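You operate a simulated robot arm through the tools that you are given. There is no shell and no other tool.

You run a simulated robot arm. Do the job below in one go: nothing can be reset, and whatever is moved stays where it is left.

## Task
Drain the waste tank to EMPTY through the drain socket, then park the hose coupling.
Fine: seat the coupling before the black drain lever opens, shut the lever before the coupling comes out; spill nothing.
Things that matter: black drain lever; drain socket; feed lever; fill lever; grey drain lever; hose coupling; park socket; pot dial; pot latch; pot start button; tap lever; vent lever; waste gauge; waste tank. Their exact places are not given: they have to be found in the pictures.

The check looks at the end state, three seconds after you hand in, the way a careful person would. Anything else that was tipped, shoved, dropped, spilled or broken makes it a failure.

## Robot
A 6-joint arm with a four-finger gripper on a trunk, on a base that moves. Base frame: it is fixed to the floor where the robot stands at the start and does not move with it; the origin is under the middle of the robot, x ahead of it, y to its left, z up. Lengths are in m, angles in degrees, forces in N, time in s.
It reaches about 1.012 m from its shoulder. Its first joint turns from -166.0 to 166.0 degrees. Places, roughly: black drain lever [0.6, 0, 0.6]; drain socket [0.9, 0.1, 0.8]; feed lever [0.7, -0.2, 0.7]; fill lever [0.5, 0.1, 0.7]; grey drain lever [0.9, -0.4, 0.6]; park socket [0.8, 0, 0.8]; pot dial [0.8, -0.2, 0.8]; pot latch [0.9, -0.3, 0.9]; pot start button [0.8, -0.3, 0.8]; tap lever [0.8, 0.3, 0.9]; vent lever [0.9, -0.4, 0.7]; waste gauge [0.7, -0.1, 0.6]; waste tank [0.8, 0.1, 0.2]; water heater dial [0.5, 0.1, 0.5]. Payload 3.43 kg.
Tool frame: the origin (TCP) lies between the finger pads and is the grasp point; the fingertips stand 0.03 m ahead of it; z points along the fingers, y is the line along which they close. The gripper opens to 0.12 m; its body begins 0.085 m behind the TCP.
Orientation is that of the tool frame in the base frame, as a unit quaternion [x, y, z, w]. With the fingers straight down and closing along the base's y, the tool's x points along the base's -x, its y along +y and its z along -z.

## Interface
- The arm moves only by the tool jog_arm. Its argument "commands" is a list of rows, each an object of numbers (a shift or turn left out is 0, a gripper value left out holds the last): "grip": the closure, from 0 (fully open) to 1 (shut); "dx", "dy", "dz": the shift along the tool's x, y, z in m; "wx", "wy", "wz": the turn, a rotation vector about the tool's x, y, z in degrees. In form: [{"grip": .., "dx": .., "dy": .., "dz": .., "wx": .., "wy": .., "wz": ..}, ...]. A call has 1 to 20 rows; each row shifts and turns the commanded pose from where the row before left it, along the tool's axes as they then stand. A row lasts 0.2 s, in which the tool goes at most 0.05 m and 8.6 degrees; a call with a longer step from one row to the next is refused whole, and so is a gripper value outside its range. A pose out of reach is approached as far as the arm can. The call stops where the force on the tool passes 60 N (or 10 N more than at its start, if that is more) or the arm is blocked; 0.2 s more then pass. Each finger travels about 0.1362 m/s and halts on what it meets, pressing with about 23 N; the grip force reading is that of the motor and also rises with nothing between the fingers. The clock runs only during rows and for 0.2 s after the last one: add rows that do not move to give the fingers time. The reply holds the time, the measured pose of the TCP, the force on the tool along the base axes, the opening and the grip force, in the units named above and with some noise, with the torque about the TCP (base axes, N m) and any sound that the robot's microphone picked up.
- Cameras (640 x 400 px; columns grow to the right, rows downward): "scene" is now at [-0.1903, 0.1654, 1.2429]; the picture's right is [-0.19, -0.98, 0.00], its down [-0.36, 0.07, -0.93] and it looks along [0.91, -0.18, -0.37] (base axes); focal length 275 px, centre (320, 200). "wrist" rides on the gripper at [0.072, -0.017, -0.12] in the tool frame; the picture's right is [0.23, 0.97, 0.00], its down [-0.81, 0.19, -0.55] and it looks along [-0.54, 0.13, 0.83] (tool axes); focal length 275 px, centre (320, 200).
- get_image(camera): a new picture of that camera. The clock stands still meanwhile.
- roll_base(legs): drives the robot by 1 to 6 legs, each [ahead, turn to the left] in m and degrees, along the robot's own axes; the way and the turn of a leg run together, so that a leg with both is an arc; at most 1.5 m and 180 degrees a leg. The arm and the cameras ride along, it lands a little off, and it stops where it bumps. It gives what a move gives.
- turn_head(pan, tilt): turns the head with the scene camera to pan (to the left, within 143 degrees either way) and tilt (down, from -29 to 69), counted from straight ahead of the robot. It gives what a move gives.
- pixel_to_xyz(camera, pixels): for up to 12 pixels [column, row] of the newest picture of that camera ("zoom" is the newest enlarged one), the place [x, y, z] in the base frame of the surface seen there, good to about 0.002 m, but the place of the scene camera against the robot may be out by one fixed shift of up to 0.025 m in any direction. The clock stands still meanwhile.
- enlarge(camera, box): a new picture of the part [left, top, right, bottom] of that camera's present view, enlarged. The clock stands still meanwhile.
- close_job(): hands the job in; it is judged then, once.

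Unless the task says otherwise, let go and move clear before handing in.

The tools are called after "Request:" as name(argument=value, ...) on one line, values as JSON. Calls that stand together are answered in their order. jog_arm: Moves the arm, as the interface text tells. Its arguments: {"type":"object","properties":{"commands":{"type":"array","items":{"type":"object","properties":{"grip":{"type":"number"},"dx":{"type":"number"},"dy":{"type":"number"},"dz":{"type":"number"},"wx":{"type":"number"},"wy":{"type":"number"},"wz":{"type":"number"}}}}},"required":["commands"]} The other tools are called the same way: roll_base (legs) drives the base; turn_head (pan, tilt) turns the head that bears the scene camera; get_image (camera) takes a picture; pixel_to_xyz (camera, pixels) gives the place of the surface under pixels of a picture; enlarge (camera, box) takes an enlarged picture of a part of a camera's view; close_job () hands the job in.

At the start:

```text
time_s: 0.0
ee_pos: [0.529, -0.1863, 1.0482]
tcp_rot: [0.0, 1.0, -0.001, -0.001]
wrist_force: [0.0, 0.2, 0.1]
wrist_torque: [-0.03, -0.01, -0.03]
width: 0.1202
grasp_force: 0.0
robot x, y, heading: [-0.0001, 0.0012, -0.1]
head pan, tilt (commanded): [-11.0, 21.1]
```

scene: 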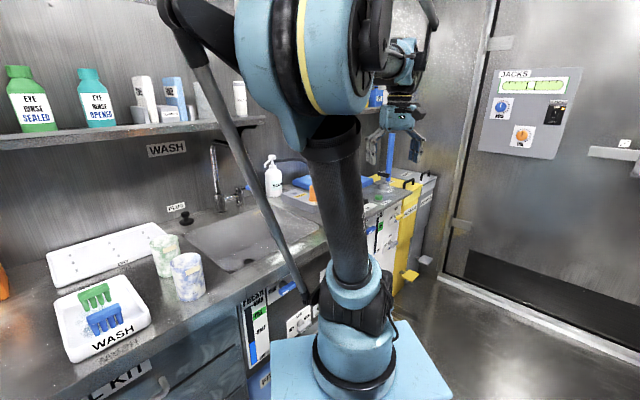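
wrist: 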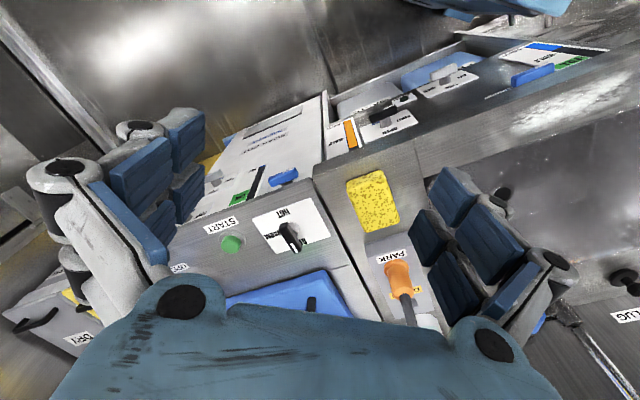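

The wrist picture shows an orange coupling in a PARK plate near (400,280). The scene picture shows the counter and the front with gauges around (270,330). I'll enlarge both views before moving anything.

Request:
enlarge(camera="scene", box=[230, 140, 470, 400])

Request:
enlarge(camera="wrist", box=[160, 140, 480, 340])

```text
1.54 times, centred on (350, 270) of scene
```

zoom: 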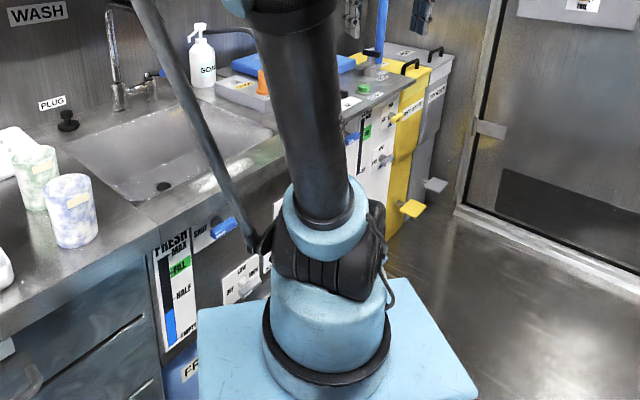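

```text
2.00 times, centred on (320, 240) of wrist
```

zoom: 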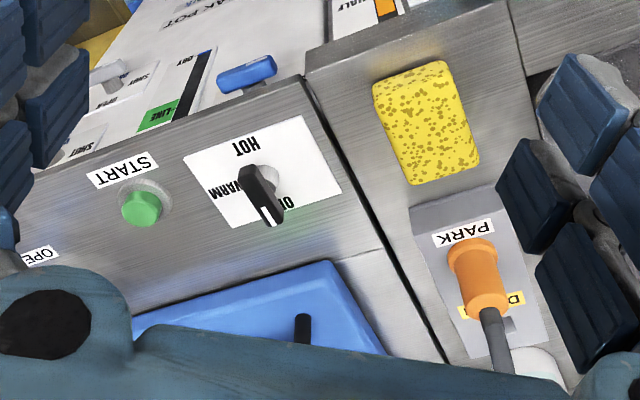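

The wrist zoom shows the orange coupling at zoom (478,278), in a plate labelled PARK with a yellow "D…" label next to it. I'll measure several points on it.

Request:
pixel_to_xyz(camera="zoom", pixels=[[475, 245], [480, 270], [487, 305], [495, 335], [462, 234], [515, 300], [425, 135], [508, 324], [540, 360], [260, 185], [140, 205], [247, 75]])

Request:
enlarge(camera="wrist", box=[360, 220, 480, 330])

Request:
enlarge(camera="wrist", box=[320, 20, 640, 180])

```text
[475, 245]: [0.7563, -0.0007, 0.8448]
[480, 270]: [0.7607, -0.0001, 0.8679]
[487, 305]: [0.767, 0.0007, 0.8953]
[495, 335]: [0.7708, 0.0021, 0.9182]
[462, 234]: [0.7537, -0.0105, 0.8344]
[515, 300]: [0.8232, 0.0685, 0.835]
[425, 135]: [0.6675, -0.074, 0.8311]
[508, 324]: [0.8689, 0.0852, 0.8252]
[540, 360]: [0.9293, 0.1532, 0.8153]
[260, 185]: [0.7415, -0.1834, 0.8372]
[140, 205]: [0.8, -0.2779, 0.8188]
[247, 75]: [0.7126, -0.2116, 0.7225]
```

```text
3.64 times, centred on (420, 275) of wrist
```

zoom: 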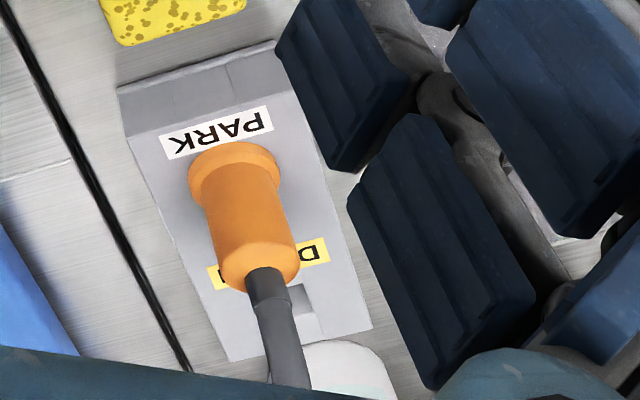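

```text
2.00 times, centred on (480, 100) of wrist
```

zoom: 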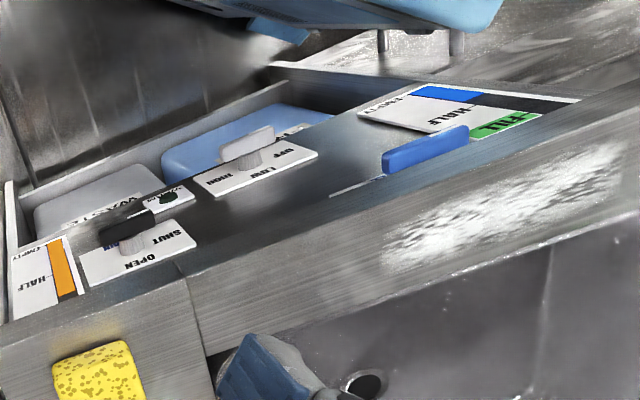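

The coupling is an upright orange piece at about (0.76, 0.00, 0.83–0.90) with its hose leaving the top, so it needs a sideways grasp. I'll raise the tool and roll it 180° about its axis so the camera ends up on top when I pitch forward.

Request:
jog_arm(commands=[{"grip": 0, "dz": -0.02, "wz": 8}, {"dz": -0.02, "wz": 8}, {"dz": -0.02, "wz": 8}, {"dz": -0.02, "wz": 8}, {"dz": -0.02, "wz": 8}, {"wz": 8.5}, {"wz": 8.5}, {"wz": 8.5}, {"wz": 8.5}, {"wz": 8.5}, {"wz": 7.5}])

Request:
get_image(camera="wrist")

Request:
get_image(camera="scene")

```text
time_s: 2.4
ee_pos: [0.5145, -0.1866, 1.1547]
tcp_rot: [0.708, 0.706, 0.003, 0.004]
wrist_force: [0.8, 0.3, 0.7]
wrist_torque: [0.06, 0.04, 0.01]
width: 0.12
grasp_force: 0.0
robot x, y, heading: [0.0019, -0.0044, 0.3]
head pan, tilt (commanded): [-11.0, 21.1]
```

```text
taken
```

wrist: 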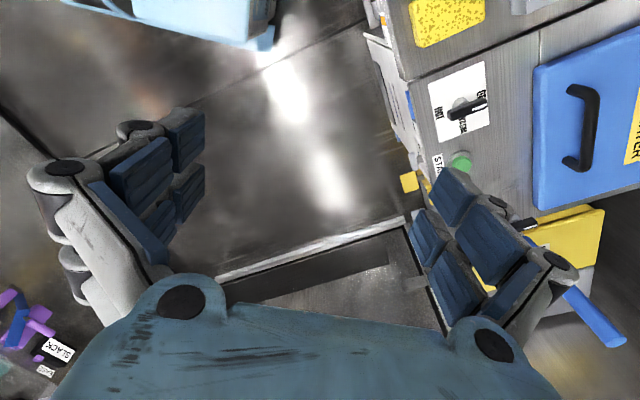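

```text
taken
```

scene: 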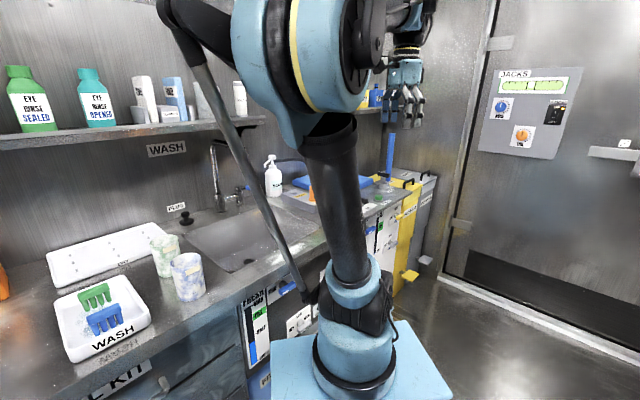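

The tool is now half rolled: its x-axis points along base +y and the camera is looking to the right. I'll roll it the other 90°.

Request:
jog_arm(commands=[{"wz": 8.5}, {"wz": 8.5}, {"wz": 8.5}, {"wz": 8.5}, {"wz": 8.5}, {"wz": 8.5}, {"wz": 8.5}, {"wz": 8.5}, {"wz": 8.5}, {"wz": 8.5}, {"wz": 5}])

Request:
get_image(camera="scene")

```text
time_s: 4.8
ee_pos: [0.516, -0.1838, 1.1526]
tcp_rot: [1.0, -0.001, 0.006, 0.001]
wrist_force: [0.4, -0.2, -0.3]
wrist_torque: [0.0, 0.01, 0.01]
width: 0.1199
grasp_force: 0.0
robot x, y, heading: [0.0011, 0.0, 0.0]
head pan, tilt (commanded): [-11.0, 21.1]
```

```text
taken
```

scene: 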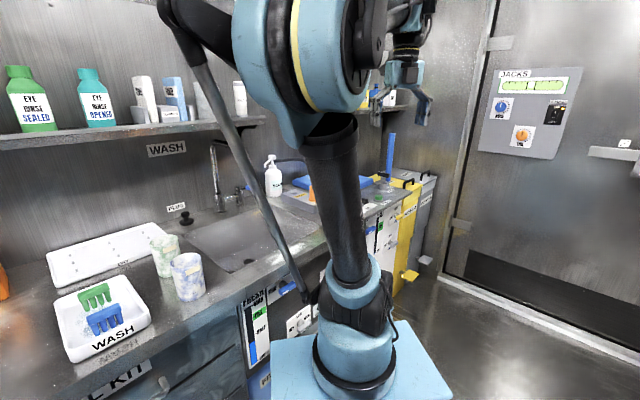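

The roll is done: tool x points along +x and z points down. Now I'll pitch the fingers about 60° toward +x so the camera looks forward over the worktop.

Request:
jog_arm(commands=[{"dy": -0.03, "wy": 8.5}, {"dy": -0.03, "wy": 8.5}, {"dy": -0.03, "wy": 8.5}, {"dy": -0.03, "wy": 8.5}, {"dy": -0.03, "wy": 8.5}, {"dy": -0.03, "wy": 8.5}, {"wy": 8.5}, {}])

Request:
get_image(camera="wrist")

Request:
get_image(camera="scene")

```text
time_s: 6.6
ee_pos: [0.5686, -0.0118, 1.1775]
tcp_rot: [0.865, 0.001, 0.501, 0.001]
wrist_force: [0.2, 0.3, 0.5]
wrist_torque: [0.0, -0.04, 0.0]
width: 0.1199
grasp_force: 0.0
out of reach, approached as far as the arm can: row 6, 7
robot x, y, heading: [0.0017, 0.0016, 0.0]
head pan, tilt (commanded): [-11.0, 21.1]
```

```text
taken
```

wrist: 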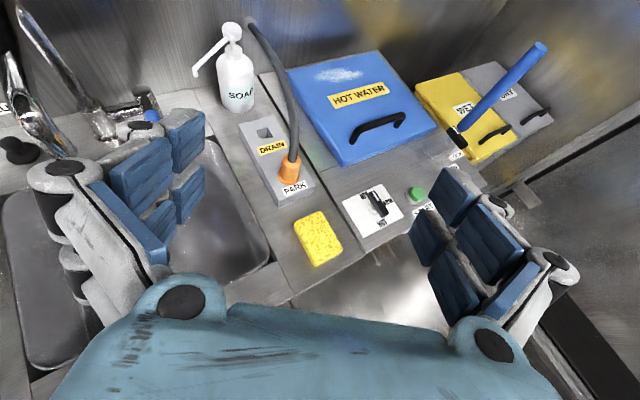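

```text
taken
```

scene: 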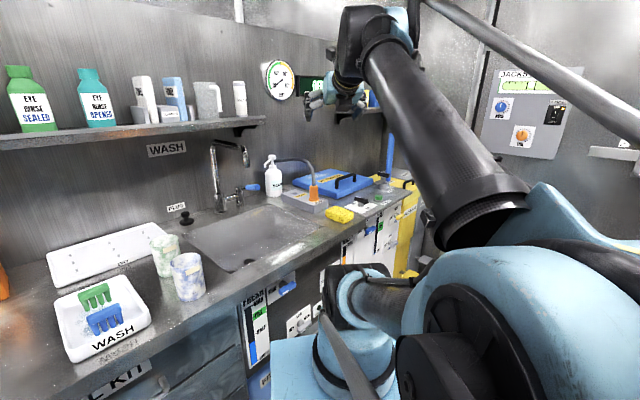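

Now both views are clear. In the wrist picture the block carries the DRAIN hole at (264,131) and the coupling in PARK at (290,172), with the soap bottle behind it at (237,75). I'll enlarge and measure.

Request:
enlarge(camera="wrist", box=[190, 10, 350, 220])

Request:
pixel_to_xyz(camera="wrist", pixels=[[264, 131], [290, 172], [294, 160], [296, 188], [255, 118], [274, 200], [311, 190], [237, 125], [272, 112], [270, 147], [235, 98], [268, 50]])

Request:
enlarge(camera="scene", box=[240, 140, 420, 250])

Request:
enlarge(camera="scene", box=[230, 250, 430, 400])

```text
1.90 times, centred on (270, 115) of wrist
```

zoom: 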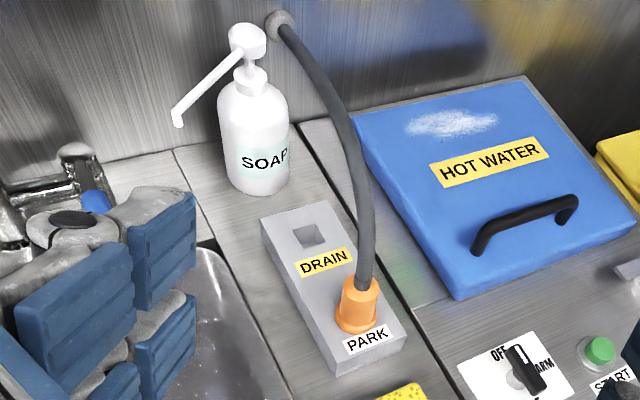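

```text
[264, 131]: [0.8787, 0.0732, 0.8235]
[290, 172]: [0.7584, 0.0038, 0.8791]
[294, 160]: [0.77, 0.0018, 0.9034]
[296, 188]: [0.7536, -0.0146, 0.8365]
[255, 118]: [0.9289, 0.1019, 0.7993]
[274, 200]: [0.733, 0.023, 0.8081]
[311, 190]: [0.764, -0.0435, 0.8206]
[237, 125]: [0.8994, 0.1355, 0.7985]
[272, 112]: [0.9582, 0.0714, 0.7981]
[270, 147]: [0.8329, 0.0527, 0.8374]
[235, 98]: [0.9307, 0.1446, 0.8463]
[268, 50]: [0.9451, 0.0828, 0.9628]
```

```text
3.56 times, centred on (330, 195) of scene
```

zoom: 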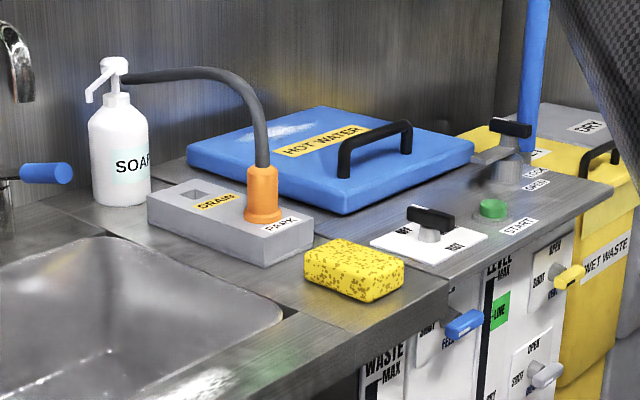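

```text
2.67 times, centred on (330, 325) of scene
```

zoom: 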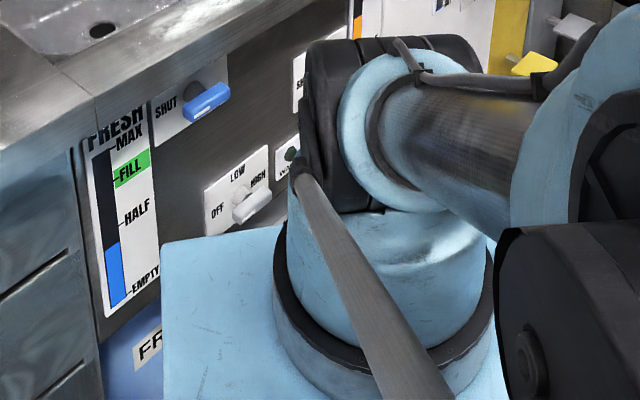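

The DRAIN socket is a square recess in the grey block. I'll zoom in closely to get the socket and coupling geometry.

Request:
enlarge(camera="wrist", box=[230, 100, 330, 215])

```text
3.48 times, centred on (280, 158) of wrist
```

zoom: 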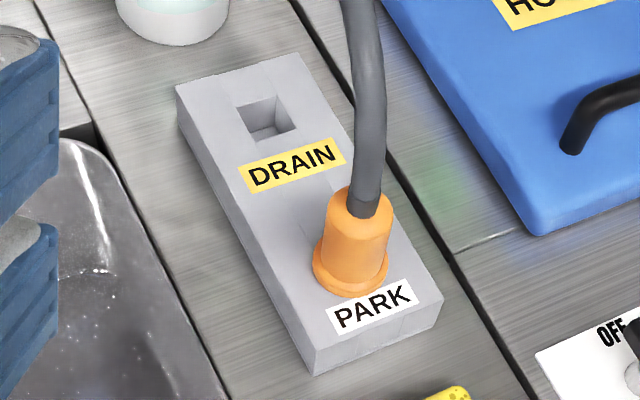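

Request:
pixel_to_xyz(camera="zoom", pixels=[[182, 90], [297, 57], [316, 345], [436, 298], [234, 107], [277, 92], [299, 128], [253, 142], [352, 215], [352, 250], [326, 240], [386, 235]])

Request:
pixel_to_xyz(camera="zoom", pixels=[[352, 283], [316, 272], [386, 270], [345, 195], [330, 212], [390, 210], [345, 270], [360, 195], [262, 112], [275, 115], [360, 150], [366, 90]])

```text
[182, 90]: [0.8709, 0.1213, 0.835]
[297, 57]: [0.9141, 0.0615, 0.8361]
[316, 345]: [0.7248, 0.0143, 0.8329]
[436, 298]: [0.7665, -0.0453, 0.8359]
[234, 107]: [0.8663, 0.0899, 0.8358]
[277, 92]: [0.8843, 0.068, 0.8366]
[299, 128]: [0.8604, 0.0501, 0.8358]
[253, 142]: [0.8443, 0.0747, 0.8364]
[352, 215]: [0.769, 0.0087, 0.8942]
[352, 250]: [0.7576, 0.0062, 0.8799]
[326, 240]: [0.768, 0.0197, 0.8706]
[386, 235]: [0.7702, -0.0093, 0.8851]
```

```text
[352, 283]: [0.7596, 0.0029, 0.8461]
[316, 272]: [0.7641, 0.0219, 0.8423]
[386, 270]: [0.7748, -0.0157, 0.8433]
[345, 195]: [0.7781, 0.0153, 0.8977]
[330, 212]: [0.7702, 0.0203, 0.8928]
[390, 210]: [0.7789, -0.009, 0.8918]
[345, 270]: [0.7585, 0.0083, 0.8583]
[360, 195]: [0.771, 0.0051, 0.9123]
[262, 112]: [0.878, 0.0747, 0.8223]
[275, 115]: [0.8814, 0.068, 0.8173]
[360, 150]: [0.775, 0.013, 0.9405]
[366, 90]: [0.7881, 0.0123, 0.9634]
```

The block's long axis is yawed about 36° from base x. The DRAIN centre is about (0.864, 0.071), the PARK centre is about (0.774, 0.005), and the block top is at z≈0.836. Before planning the grasp I'll measure the finger geometry and the soap bottle.

Request:
pixel_to_xyz(camera="wrist", pixels=[[204, 112], [204, 143], [150, 160], [173, 200], [204, 170], [204, 200], [185, 230], [112, 170], [95, 190], [165, 265], [60, 165], [75, 255]])

Request:
pixel_to_xyz(camera="wrist", pixels=[[196, 75], [230, 30], [236, 70], [220, 90], [252, 80], [242, 106], [247, 22], [262, 40], [280, 80], [293, 120], [345, 160], [375, 130]])

```text
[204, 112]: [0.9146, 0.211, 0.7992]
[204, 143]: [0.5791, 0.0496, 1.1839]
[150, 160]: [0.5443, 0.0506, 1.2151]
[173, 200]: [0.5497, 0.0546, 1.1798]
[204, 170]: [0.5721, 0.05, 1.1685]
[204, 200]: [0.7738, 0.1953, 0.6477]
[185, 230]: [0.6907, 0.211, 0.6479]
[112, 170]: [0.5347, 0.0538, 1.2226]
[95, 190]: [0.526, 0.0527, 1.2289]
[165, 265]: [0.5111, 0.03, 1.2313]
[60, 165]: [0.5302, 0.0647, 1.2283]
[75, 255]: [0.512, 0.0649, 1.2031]
```

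```text
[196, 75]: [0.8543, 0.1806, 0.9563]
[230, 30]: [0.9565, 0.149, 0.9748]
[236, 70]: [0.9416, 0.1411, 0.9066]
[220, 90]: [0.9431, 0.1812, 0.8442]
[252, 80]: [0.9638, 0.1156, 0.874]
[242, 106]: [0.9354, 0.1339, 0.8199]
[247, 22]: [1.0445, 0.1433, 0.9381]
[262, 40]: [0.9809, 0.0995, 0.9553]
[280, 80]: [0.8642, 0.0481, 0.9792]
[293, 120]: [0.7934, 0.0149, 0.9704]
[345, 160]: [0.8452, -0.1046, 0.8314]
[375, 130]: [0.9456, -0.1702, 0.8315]
```

The fingers span about ±0.028 m across tool x, so a grasp tilted 30° down clears the block if the TCP is at z≈0.893. Before touching the coupling I want to see the black lever and the gauge, so I'll yaw 36° to face the cabinet and level the tool.

Request:
jog_arm(commands=[{"wx": 6.24, "wz": -3.58}, {"wx": 6.24, "wz": -3.58}, {"wx": 6.24, "wz": -3.58}, {"wx": 6.24, "wz": -3.58}, {"wx": 6.24, "wz": -3.58}, {}])

Request:
get_image(camera="scene")

Request:
get_image(camera="wrist")

```text
time_s: 8.0
ee_pos: [0.5706, -0.0103, 1.1786]
tcp_rot: [0.823, 0.268, 0.477, -0.154]
wrist_force: [-0.1, -0.3, -0.5]
wrist_torque: [-0.02, -0.01, 0.0]
width: 0.12
grasp_force: 0.0
robot x, y, heading: [0.0027, 0.0004, 0.2]
head pan, tilt (commanded): [-11.0, 21.1]
```

```text
taken
```

scene: 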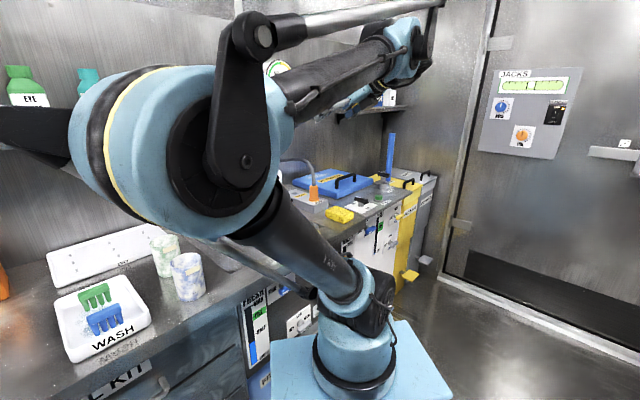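

```text
taken
```

wrist: 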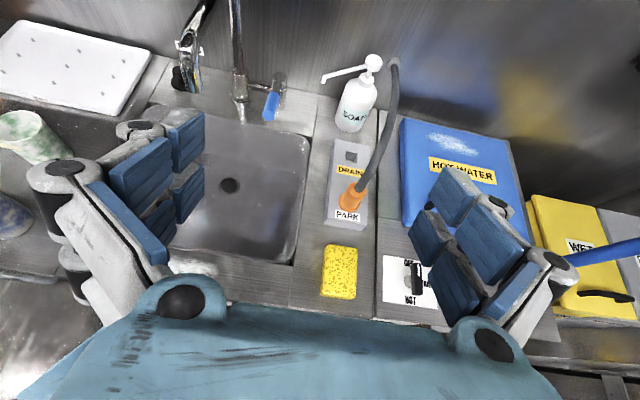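

The arm's elbow moved to the left when it re-solved, but the pose is right and the wrist view is clear. Now I'll level the tool in small steps and watch the arm's shape.

Request:
jog_arm(commands=[{"wy": 7.5}, {"wy": 7.5}, {"wy": 7.5}, {"wy": 7.5}, {}])

Request:
get_image(camera="scene")

```text
time_s: 9.2
ee_pos: [0.5719, -0.0129, 1.1801]
tcp_rot: [0.672, 0.219, 0.673, -0.219]
wrist_force: [-0.6, 1.0, -0.3]
wrist_torque: [-0.01, 0.0, 0.02]
width: 0.1199
grasp_force: 0.1
robot x, y, heading: [-0.0002, 0.0014, -0.4]
head pan, tilt (commanded): [-11.0, 21.1]
```

```text
taken
```

scene: 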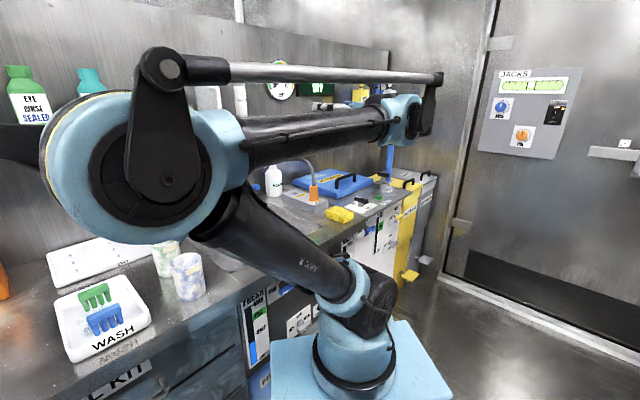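

The tool is level now. I'll measure how close the arm's links and elbow are to the cups and counter.

Request:
pixel_to_xyz(camera="scene", pixels=[[355, 300], [170, 180], [165, 130], [100, 200], [200, 240], [270, 240], [187, 275], [163, 250], [360, 360], [375, 120], [345, 100], [110, 330]])

Request:
get_image(camera="wrist")

```text
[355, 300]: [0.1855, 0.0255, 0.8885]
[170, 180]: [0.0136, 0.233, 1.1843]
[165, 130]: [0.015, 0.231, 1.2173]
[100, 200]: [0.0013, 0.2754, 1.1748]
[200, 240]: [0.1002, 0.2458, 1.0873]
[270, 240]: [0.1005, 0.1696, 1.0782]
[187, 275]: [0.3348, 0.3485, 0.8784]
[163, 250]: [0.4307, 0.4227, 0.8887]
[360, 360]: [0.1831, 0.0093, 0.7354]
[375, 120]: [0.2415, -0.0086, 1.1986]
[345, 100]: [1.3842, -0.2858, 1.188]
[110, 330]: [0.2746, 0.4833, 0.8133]
```

```text
taken
```

wrist: 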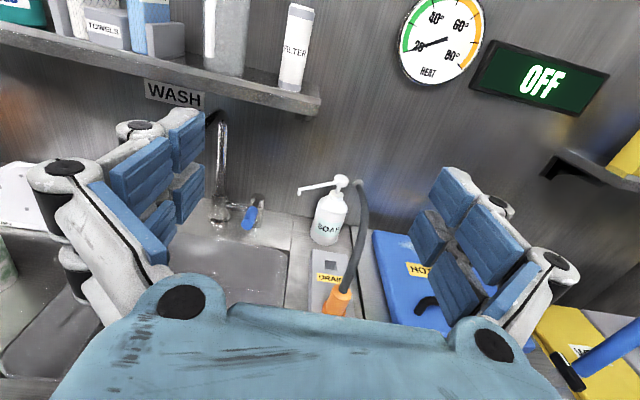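

The arm's shoulder stands at about x≈0.2, very close to the counter, which cramps the elbow. I'll look behind the robot to see if I can back up for more room.

Request:
turn_head(pan=140, tilt=35)

Request:
get_image(camera="scene")

Request:
turn_head(pan=-140, tilt=35)

Request:
get_image(camera="scene")

```text
time_s: 11.6
ee_pos: [0.5713, -0.013, 1.1806]
tcp_rot: [0.672, 0.218, 0.674, -0.217]
wrist_force: [0.1, 0.4, 0.3]
wrist_torque: [0.02, 0.04, 0.0]
width: 0.1198
grasp_force: 0.0
robot x, y, heading: [-0.0011, -0.0003, -0.2]
head pan, tilt (commanded): [140.0, 35.0]
```

```text
taken
```

scene: 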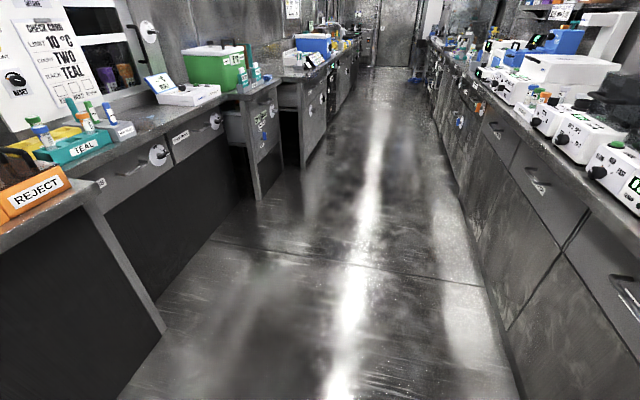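

```text
time_s: 15.4
ee_pos: [0.572, -0.0129, 1.1798]
tcp_rot: [0.672, 0.218, 0.673, -0.218]
wrist_force: [0.2, -1.1, -0.8]
wrist_torque: [0.0, 0.02, 0.0]
width: 0.1201
grasp_force: 0.1
robot x, y, heading: [0.0021, -0.002, -0.0]
head pan, tilt (commanded): [-140.0, 35.0]
```

```text
taken
```

scene: 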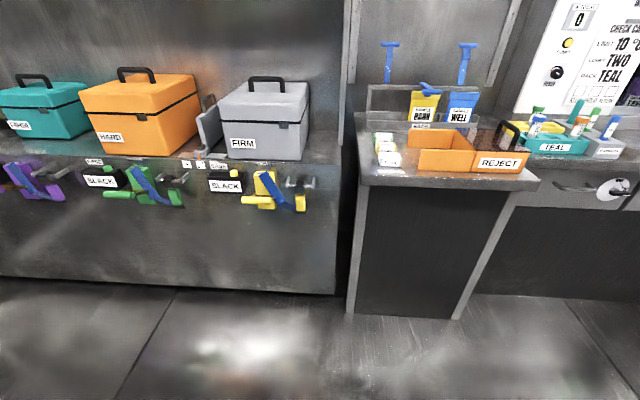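

The aisle is open behind the robot, with an opposite counter. I'll measure how far away those counters are.

Request:
pixel_to_xyz(camera="scene", pixels=[[100, 275], [330, 295], [350, 310], [455, 320], [370, 185], [510, 195], [180, 200], [300, 190], [60, 190], [250, 390]])

Request:
turn_head(pan=-11, tilt=21)

```text
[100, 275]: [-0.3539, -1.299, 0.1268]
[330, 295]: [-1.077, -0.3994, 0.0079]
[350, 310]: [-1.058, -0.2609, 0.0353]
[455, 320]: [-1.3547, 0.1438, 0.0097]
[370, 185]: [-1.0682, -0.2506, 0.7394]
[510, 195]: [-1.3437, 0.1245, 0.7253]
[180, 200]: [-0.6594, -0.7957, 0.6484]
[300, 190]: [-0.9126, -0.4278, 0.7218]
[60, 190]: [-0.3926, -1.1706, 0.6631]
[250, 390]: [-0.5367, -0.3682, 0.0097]
```

```text
time_s: 17.5
ee_pos: [0.5716, -0.0114, 1.1801]
tcp_rot: [0.672, 0.219, 0.673, -0.218]
wrist_force: [-0.4, 0.3, -1.1]
wrist_torque: [0.01, -0.02, 0.01]
width: 0.1201
grasp_force: 0.1
robot x, y, heading: [-0.0036, -0.0006, -0.2]
head pan, tilt (commanded): [-11.0, 21.0]
```

The opposite counter is about 1.0 m behind, so I'll back straight up 0.2 m to give the arm a better posture.

Request:
roll_base(legs=[[-0.2, 0]])

Request:
get_image(camera="scene")

Request:
get_image(camera="wrist")

```text
time_s: 19.1
ee_pos: [0.3704, -0.0119, 1.1808]
tcp_rot: [0.672, 0.219, 0.673, -0.218]
wrist_force: [-0.2, 0.8, 0.5]
wrist_torque: [0.0, 0.01, 0.02]
width: 0.1199
grasp_force: 0.0
robot x, y, heading: [-0.2006, 0.001, -0.2]
head pan, tilt (commanded): [-11.0, 21.0]
```

```text
taken
```

scene: 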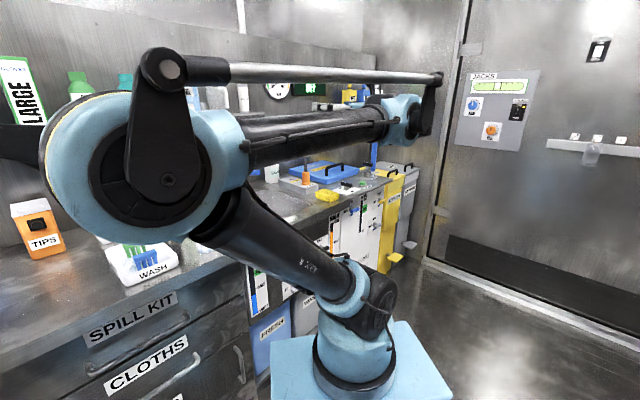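

```text
taken
```

wrist: 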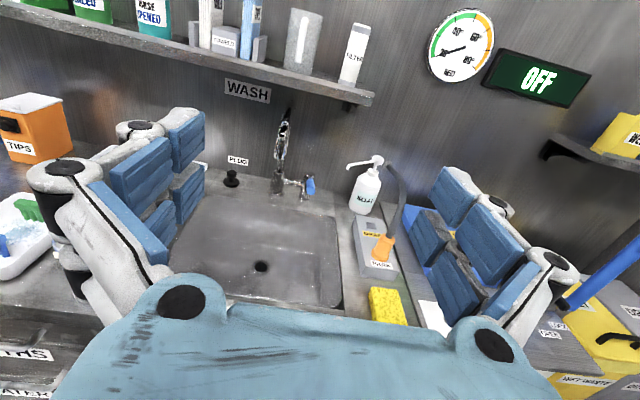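

There's plenty of room now. I'll lower the level tool and shift it right so the wrist camera faces the front panel, staying well clear of it.

Request:
jog_arm(commands=[{"dx": -0.03, "dy": 0.0164, "dz": -0.007}, {"dx": -0.03, "dy": 0.0164, "dz": -0.007}, {"dx": -0.03, "dy": 0.0164, "dz": -0.007}, {"dx": -0.03, "dy": 0.0164, "dz": -0.007}, {"dx": -0.03, "dy": 0.0164, "dz": -0.007}, {"dx": -0.03, "dy": 0.0164, "dz": -0.007}, {"dx": -0.03, "dy": 0.0164, "dz": -0.007}, {"dx": -0.03, "dy": 0.0164, "dz": -0.007}, {}])

Request:
get_image(camera="wrist")

Request:
get_image(camera="scene")

```text
time_s: 21.1
ee_pos: [0.3915, -0.153, 0.9484]
tcp_rot: [0.667, 0.22, 0.678, -0.217]
wrist_force: [0.6, 0.2, 0.0]
wrist_torque: [-0.02, -0.02, -0.03]
width: 0.1202
grasp_force: 0.1
robot x, y, heading: [-0.1994, -0.0016, -0.1]
head pan, tilt (commanded): [-11.0, 21.0]
```

```text
taken
```

wrist: 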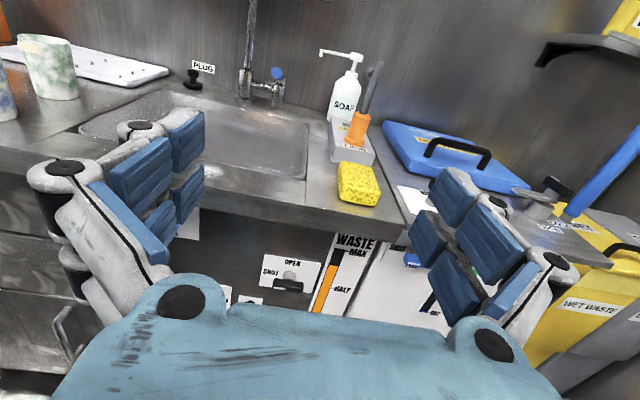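

```text
taken
```

scene: 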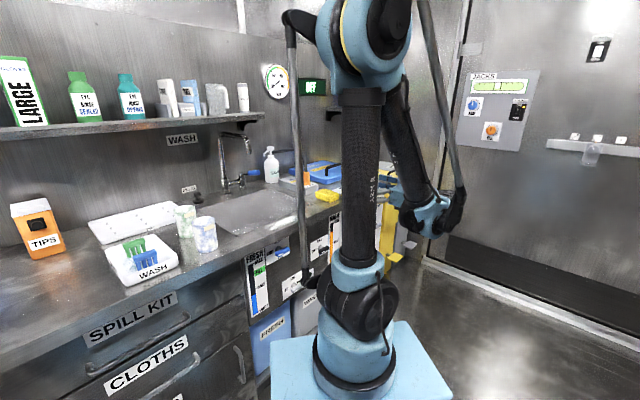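

The black drain lever is visible at wrist (290,283), with SHUT to its left and OPEN above. The WASTE gauge is to its right at (340,265). I'll enlarge both views.

Request:
enlarge(camera="wrist", box=[220, 220, 420, 320])

Request:
enlarge(camera="scene", box=[240, 180, 420, 310])

```text
3.20 times, centred on (320, 270) of wrist
```

zoom: 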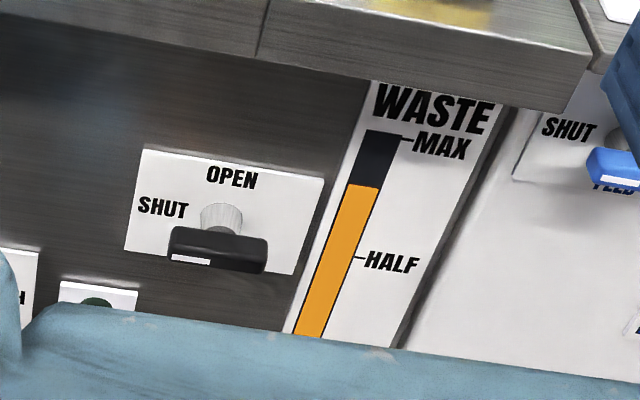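

```text
3.08 times, centred on (330, 245) of scene
```

zoom: 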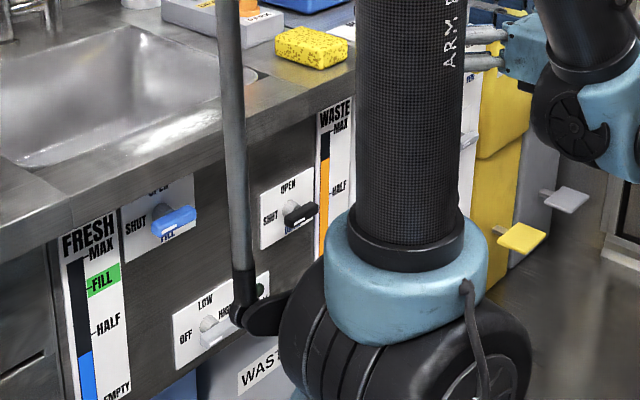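

The lever is a black bar on a shaft, with its white pointer mark facing left at SHUT. OPEN is straight up, a quarter turn clockwise. I'll measure it.

Request:
enlarge(camera="wrist", box=[255, 250, 335, 310])

```text
6.67 times, centred on (295, 280) of wrist
```

zoom: 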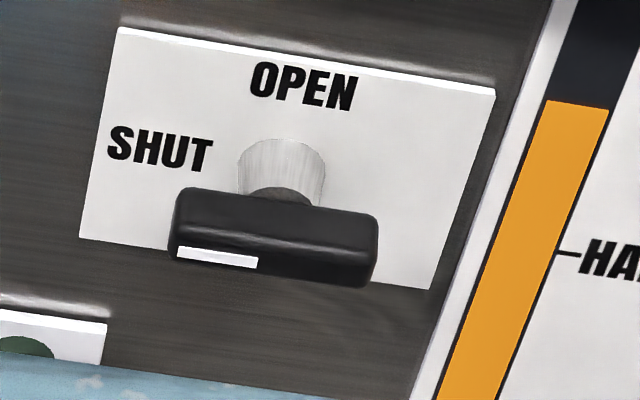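

Request:
pixel_to_xyz(camera="zoom", pixels=[[125, 35], [485, 100], [85, 232], [425, 283], [280, 150], [282, 175], [185, 205], [370, 225], [175, 235], [180, 255], [365, 278], [275, 225]])

Request:
pixel_to_xyz(camera="zoom", pixels=[[215, 258], [260, 264], [280, 250], [180, 195], [375, 220], [245, 155], [320, 160], [265, 145], [300, 20], [40, 150], [210, 252], [310, 255]])

```text
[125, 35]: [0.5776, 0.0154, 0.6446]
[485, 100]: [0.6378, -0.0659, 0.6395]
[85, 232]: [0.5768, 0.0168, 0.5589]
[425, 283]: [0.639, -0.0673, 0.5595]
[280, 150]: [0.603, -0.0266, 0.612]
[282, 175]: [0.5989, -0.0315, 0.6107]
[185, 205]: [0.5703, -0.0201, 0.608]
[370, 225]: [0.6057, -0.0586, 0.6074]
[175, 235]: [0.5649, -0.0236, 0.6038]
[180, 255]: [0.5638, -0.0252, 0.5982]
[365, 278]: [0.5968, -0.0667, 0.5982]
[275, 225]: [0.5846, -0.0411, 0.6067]
```

```text
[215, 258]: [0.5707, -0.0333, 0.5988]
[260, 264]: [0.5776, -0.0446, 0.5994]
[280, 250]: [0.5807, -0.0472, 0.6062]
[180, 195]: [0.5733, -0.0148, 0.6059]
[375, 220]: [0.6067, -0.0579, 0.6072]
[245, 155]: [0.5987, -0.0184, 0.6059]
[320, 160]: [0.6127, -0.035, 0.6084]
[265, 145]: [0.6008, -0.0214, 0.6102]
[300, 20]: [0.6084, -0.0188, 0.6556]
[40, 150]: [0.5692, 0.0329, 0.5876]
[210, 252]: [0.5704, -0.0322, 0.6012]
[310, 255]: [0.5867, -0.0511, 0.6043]
```

The lever bar is 55 mm long and centred near (0.585, −0.042, 0.600), with its axis normal to the panel, so I can grip it and twist. First the coupling: I'll move to a standoff in front of it, then tilt down 30°.

Request:
jog_arm(commands=[{"dx": 0.005, "dy": 0.0124, "dz": 0.034}, {"dx": 0.005, "dy": 0.0124, "dz": 0.034}, {"dx": 0.005, "dy": 0.0124, "dz": 0.034}, {"dx": 0.005, "dy": 0.0124, "dz": 0.034}, {"dx": 0.005, "dy": 0.0124, "dz": 0.034}, {"dx": 0.005, "dy": 0.0124, "dz": 0.034}, {"dy": 0.0124, "dz": 0.034}, {"dy": 0.0124, "dz": 0.034}, {}])

Request:
get_image(camera="scene")

```text
time_s: 23.1
ee_pos: [0.6674, -0.0716, 0.983]
tcp_rot: [0.668, 0.22, 0.677, -0.217]
wrist_force: [-0.3, 0.0, 1.0]
wrist_torque: [0.0, 0.0, 0.0]
width: 0.1199
grasp_force: 0.1
robot x, y, heading: [-0.2034, 0.0007, -0.0]
head pan, tilt (commanded): [-11.0, 21.0]
```

```text
taken
```

scene: 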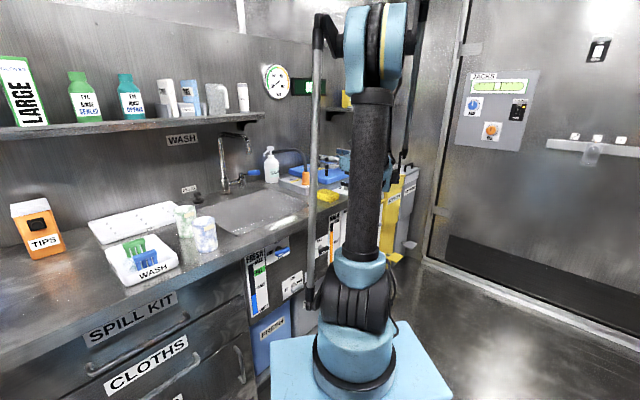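

The arm is in a clean elbow-up posture. Now I'll tilt the tool 30° down, keeping the TCP in place.

Request:
jog_arm(commands=[{"wy": -7.65}, {"wy": -7.65}, {"wy": -7.65}, {"wy": -7.65}, {}])

Request:
get_image(camera="wrist")

Request:
get_image(camera="scene")

```text
time_s: 24.3
ee_pos: [0.6684, -0.0711, 0.9809]
tcp_rot: [0.823, 0.269, 0.476, -0.151]
wrist_force: [-0.6, 0.2, -0.3]
wrist_torque: [0.0, -0.01, 0.04]
width: 0.1197
grasp_force: 0.1
robot x, y, heading: [-0.2022, -0.0002, -0.4]
head pan, tilt (commanded): [-11.0, 21.0]
```

```text
taken
```

wrist: 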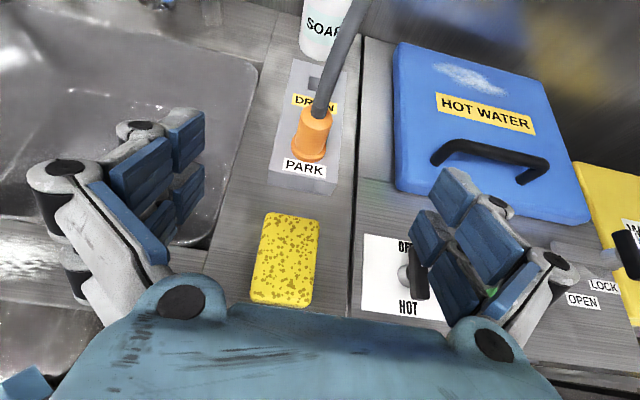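

```text
taken
```

scene: 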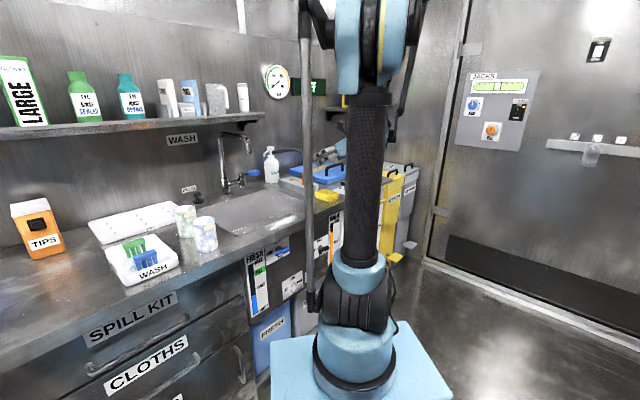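

The coupling is centred ahead at wrist (313,135). I'll re-measure it from this closer view for the final approach.

Request:
enlarge(camera="wrist", box=[260, 55, 370, 205])

```text
2.67 times, centred on (315, 130) of wrist
```

zoom: 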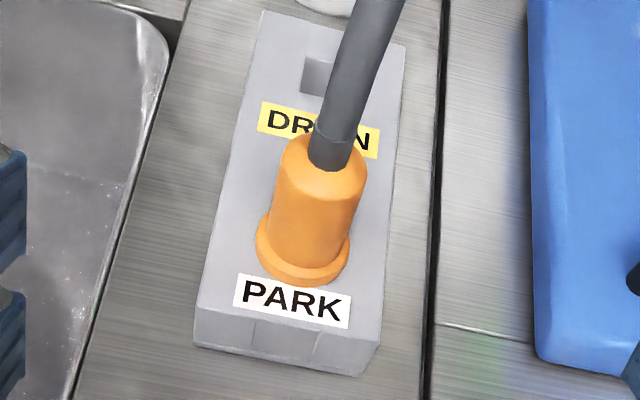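

Request:
pixel_to_xyz(camera="zoom", pixels=[[310, 180], [305, 215], [300, 245], [302, 262], [297, 280], [275, 190], [355, 205], [260, 240], [346, 255], [285, 150], [365, 170], [325, 178]])

Request:
pixel_to_xyz(camera="zoom", pixels=[[197, 310], [380, 340], [262, 12], [403, 45], [306, 60], [303, 92], [328, 97], [330, 150], [345, 110], [358, 60], [375, 15], [318, 140]])

```text
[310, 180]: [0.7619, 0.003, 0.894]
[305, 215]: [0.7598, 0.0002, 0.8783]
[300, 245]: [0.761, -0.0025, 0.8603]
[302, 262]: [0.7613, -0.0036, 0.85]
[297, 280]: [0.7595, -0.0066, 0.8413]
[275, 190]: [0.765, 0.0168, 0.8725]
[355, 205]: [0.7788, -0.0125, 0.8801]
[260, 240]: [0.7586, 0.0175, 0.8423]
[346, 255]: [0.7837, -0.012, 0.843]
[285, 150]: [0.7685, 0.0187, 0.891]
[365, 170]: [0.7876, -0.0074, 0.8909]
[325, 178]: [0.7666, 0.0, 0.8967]
```

```text
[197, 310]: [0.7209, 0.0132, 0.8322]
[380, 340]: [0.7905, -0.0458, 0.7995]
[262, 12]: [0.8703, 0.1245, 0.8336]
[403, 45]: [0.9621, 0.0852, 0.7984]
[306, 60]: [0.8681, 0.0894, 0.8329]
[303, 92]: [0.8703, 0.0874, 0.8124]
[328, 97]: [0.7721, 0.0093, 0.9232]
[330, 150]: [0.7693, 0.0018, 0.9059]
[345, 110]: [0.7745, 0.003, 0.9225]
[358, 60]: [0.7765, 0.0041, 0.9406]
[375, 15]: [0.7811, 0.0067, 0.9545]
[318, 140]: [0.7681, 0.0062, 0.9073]
```

The coupling centre works out to about (0.7755, 0.005), radius about 0.016 m. The approach is almost purely along tool z, so I'll advance 0.10 m first and check.

Request:
jog_arm(commands=[{"dx": -0.0063, "dz": 0.025}, {"dx": -0.0064, "dz": 0.025}, {"dz": 0.025}, {"dz": 0.025}, {}])

Request:
get_image(camera="wrist")

Request:
enlarge(camera="scene", box=[240, 120, 400, 220])

```text
time_s: 25.5
ee_pos: [0.7365, -0.0264, 0.9192]
tcp_rot: [0.823, 0.269, 0.477, -0.151]
wrist_force: [-0.4, -0.9, -0.3]
wrist_torque: [0.01, 0.03, -0.04]
width: 0.1199
grasp_force: 0.0
robot x, y, heading: [-0.2009, 0.0001, 0.1]
head pan, tilt (commanded): [-11.0, 21.0]
```

```text
taken
```

wrist: 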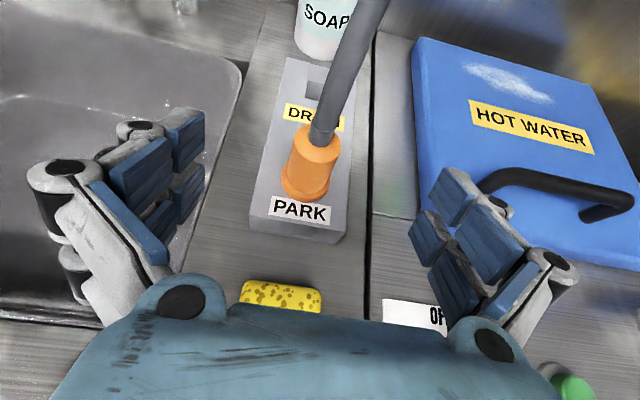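

```text
4.00 times, centred on (320, 170) of scene
```

zoom: 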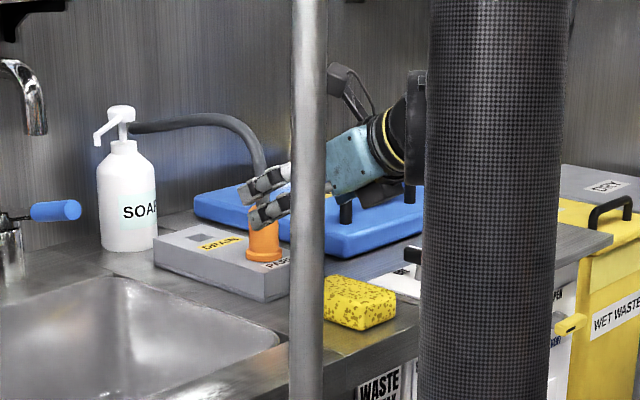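

The approach is centred, with about 0.058 m left to go. The right finger will pass near the hot-water lid handle, so I'll check the handle's position first.

Request:
pixel_to_xyz(camera="wrist", pixels=[[495, 178], [485, 190], [530, 170], [590, 212], [415, 60], [425, 170], [450, 175], [440, 225], [415, 240], [185, 120], [205, 150]])

```text
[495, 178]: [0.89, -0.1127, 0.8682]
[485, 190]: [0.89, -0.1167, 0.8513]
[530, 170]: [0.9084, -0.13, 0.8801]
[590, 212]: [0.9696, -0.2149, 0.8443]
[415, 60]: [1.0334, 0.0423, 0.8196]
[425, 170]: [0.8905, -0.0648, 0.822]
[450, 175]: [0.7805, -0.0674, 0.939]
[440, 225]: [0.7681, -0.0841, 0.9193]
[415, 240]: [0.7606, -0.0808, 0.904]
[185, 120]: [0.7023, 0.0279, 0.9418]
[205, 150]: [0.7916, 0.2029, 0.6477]
```

The handle is about 0.08 m to the right of the finger path, so it's clear. I'll advance to the grasp point with the fingers still open.

Request:
jog_arm(commands=[{"dy": -0.0027, "dz": 0.02}, {"dz": 0.02}, {"dz": 0.018}, {}])

Request:
get_image(camera="wrist")

Request:
enlarge(camera="scene", box=[240, 120, 400, 220])

```text
time_s: 26.5
ee_pos: [0.7751, 0.0048, 0.8893]
tcp_rot: [0.823, 0.27, 0.477, -0.15]
wrist_force: [-0.6, 0.3, 0.2]
wrist_torque: [-0.01, 0.02, -0.02]
width: 0.1198
grasp_force: 0.0
robot x, y, heading: [-0.2, -0.0007, -0.3]
head pan, tilt (commanded): [-11.0, 21.0]
```

```text
taken
```

wrist: 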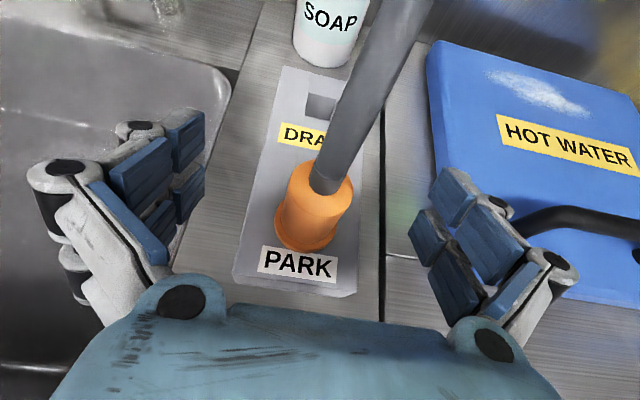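

```text
4.00 times, centred on (320, 170) of scene
```

zoom: 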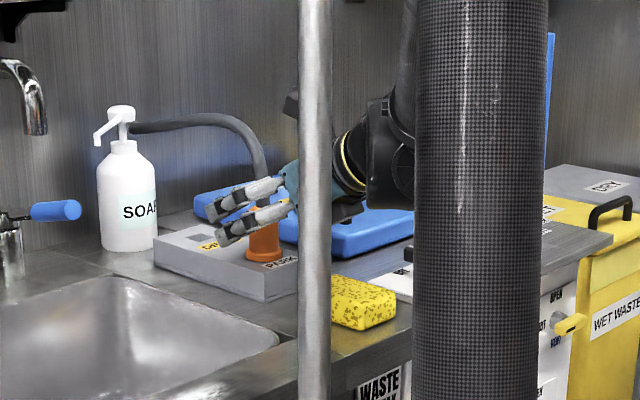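

The fingers straddle the coupling evenly. I'll close to grip it without moving the arm.

Request:
jog_arm(commands=[{"grip": 0.5}, {"grip": 0.65}, {"grip": 1}, {"grip": 1}, {"grip": 1}])

Request:
get_image(camera="wrist")

```text
time_s: 27.7
ee_pos: [0.7748, 0.0058, 0.8906]
tcp_rot: [0.823, 0.27, 0.477, -0.151]
wrist_force: [1.0, -0.3, 1.2]
wrist_torque: [0.04, -0.06, 0.03]
width: 0.0321
grasp_force: 23.0
robot x, y, heading: [-0.2002, -0.0007, -0.1]
head pan, tilt (commanded): [-11.0, 21.0]
```

```text
taken
```

wrist: 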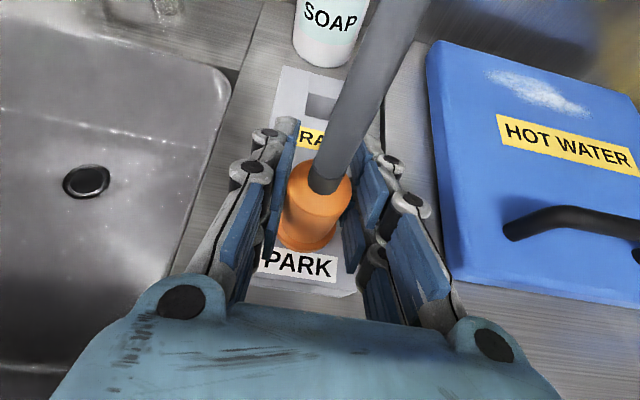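

The grip is firm: width 0.032 m, 23 N. I'll lift straight up slowly while watching the force.

Request:
jog_arm(commands=[{"dx": 0.00865, "dz": -0.005}, {"dx": 0.00865, "dz": -0.005}, {"dx": 0.00865, "dz": -0.005}, {}])

Request:
get_image(camera="wrist")

Request:
enlarge(camera="scene", box=[240, 120, 400, 220])

```text
time_s: 28.7
ee_pos: [0.7744, 0.0039, 0.9202]
tcp_rot: [0.823, 0.269, 0.477, -0.151]
wrist_force: [-0.1, -0.6, -0.7]
wrist_torque: [-0.01, 0.0, -0.01]
width: 0.0319
grasp_force: 23.3
robot x, y, heading: [-0.2038, 0.0007, -0.1]
head pan, tilt (commanded): [-11.0, 21.0]
```

```text
taken
```

wrist: 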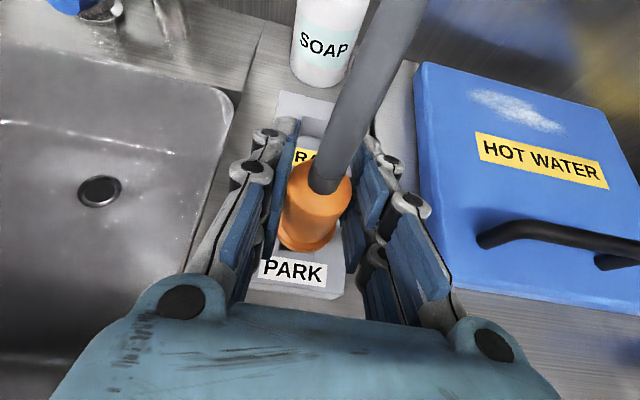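

```text
4.00 times, centred on (320, 170) of scene
```

zoom: 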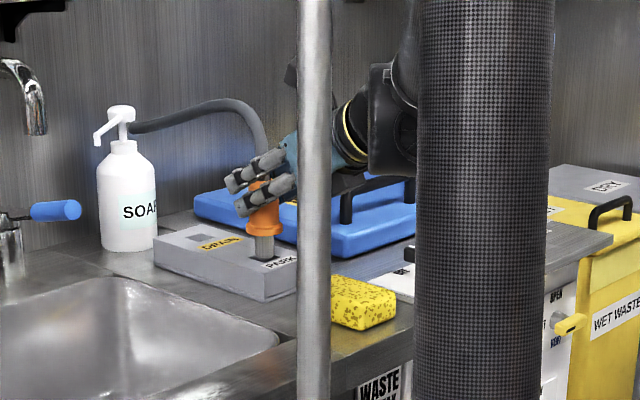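

The coupling came up cleanly and its grey plug is showing below the flange. I'll keep lifting until the plug clears the block.

Request:
jog_arm(commands=[{"dx": 0.00865, "dz": -0.005}, {"dx": 0.00865, "dz": -0.005}, {"dx": 0.00865, "dz": -0.005}, {"dx": 0.00865, "dz": -0.005}, {}])

Request:
get_image(camera="wrist")

Request:
enlarge(camera="scene", box=[260, 130, 340, 200])

```text
time_s: 29.9
ee_pos: [0.7713, 0.005, 0.9606]
tcp_rot: [0.823, 0.269, 0.477, -0.15]
wrist_force: [0.5, -0.3, -0.9]
wrist_torque: [0.0, -0.03, -0.03]
width: 0.0319
grasp_force: 23.0
robot x, y, heading: [-0.1996, 0.0022, 0.4]
head pan, tilt (commanded): [-11.0, 21.0]
```

```text
taken
```

wrist: 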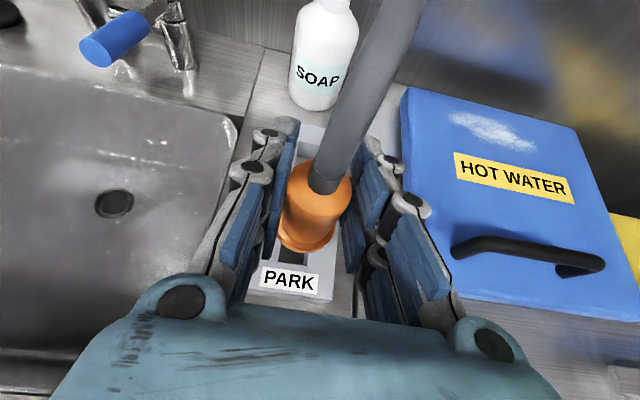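

```text
5.71 times, centred on (300, 165) of scene
```

zoom: 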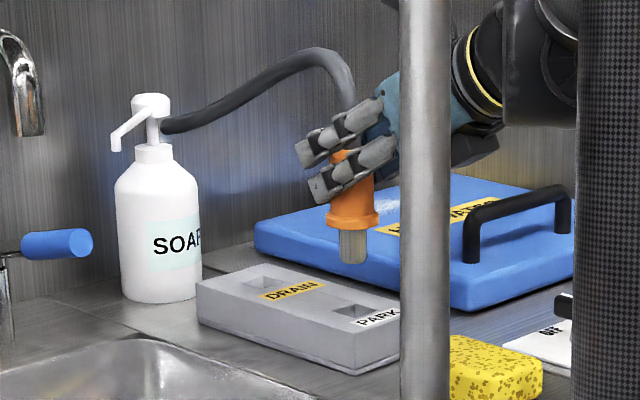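

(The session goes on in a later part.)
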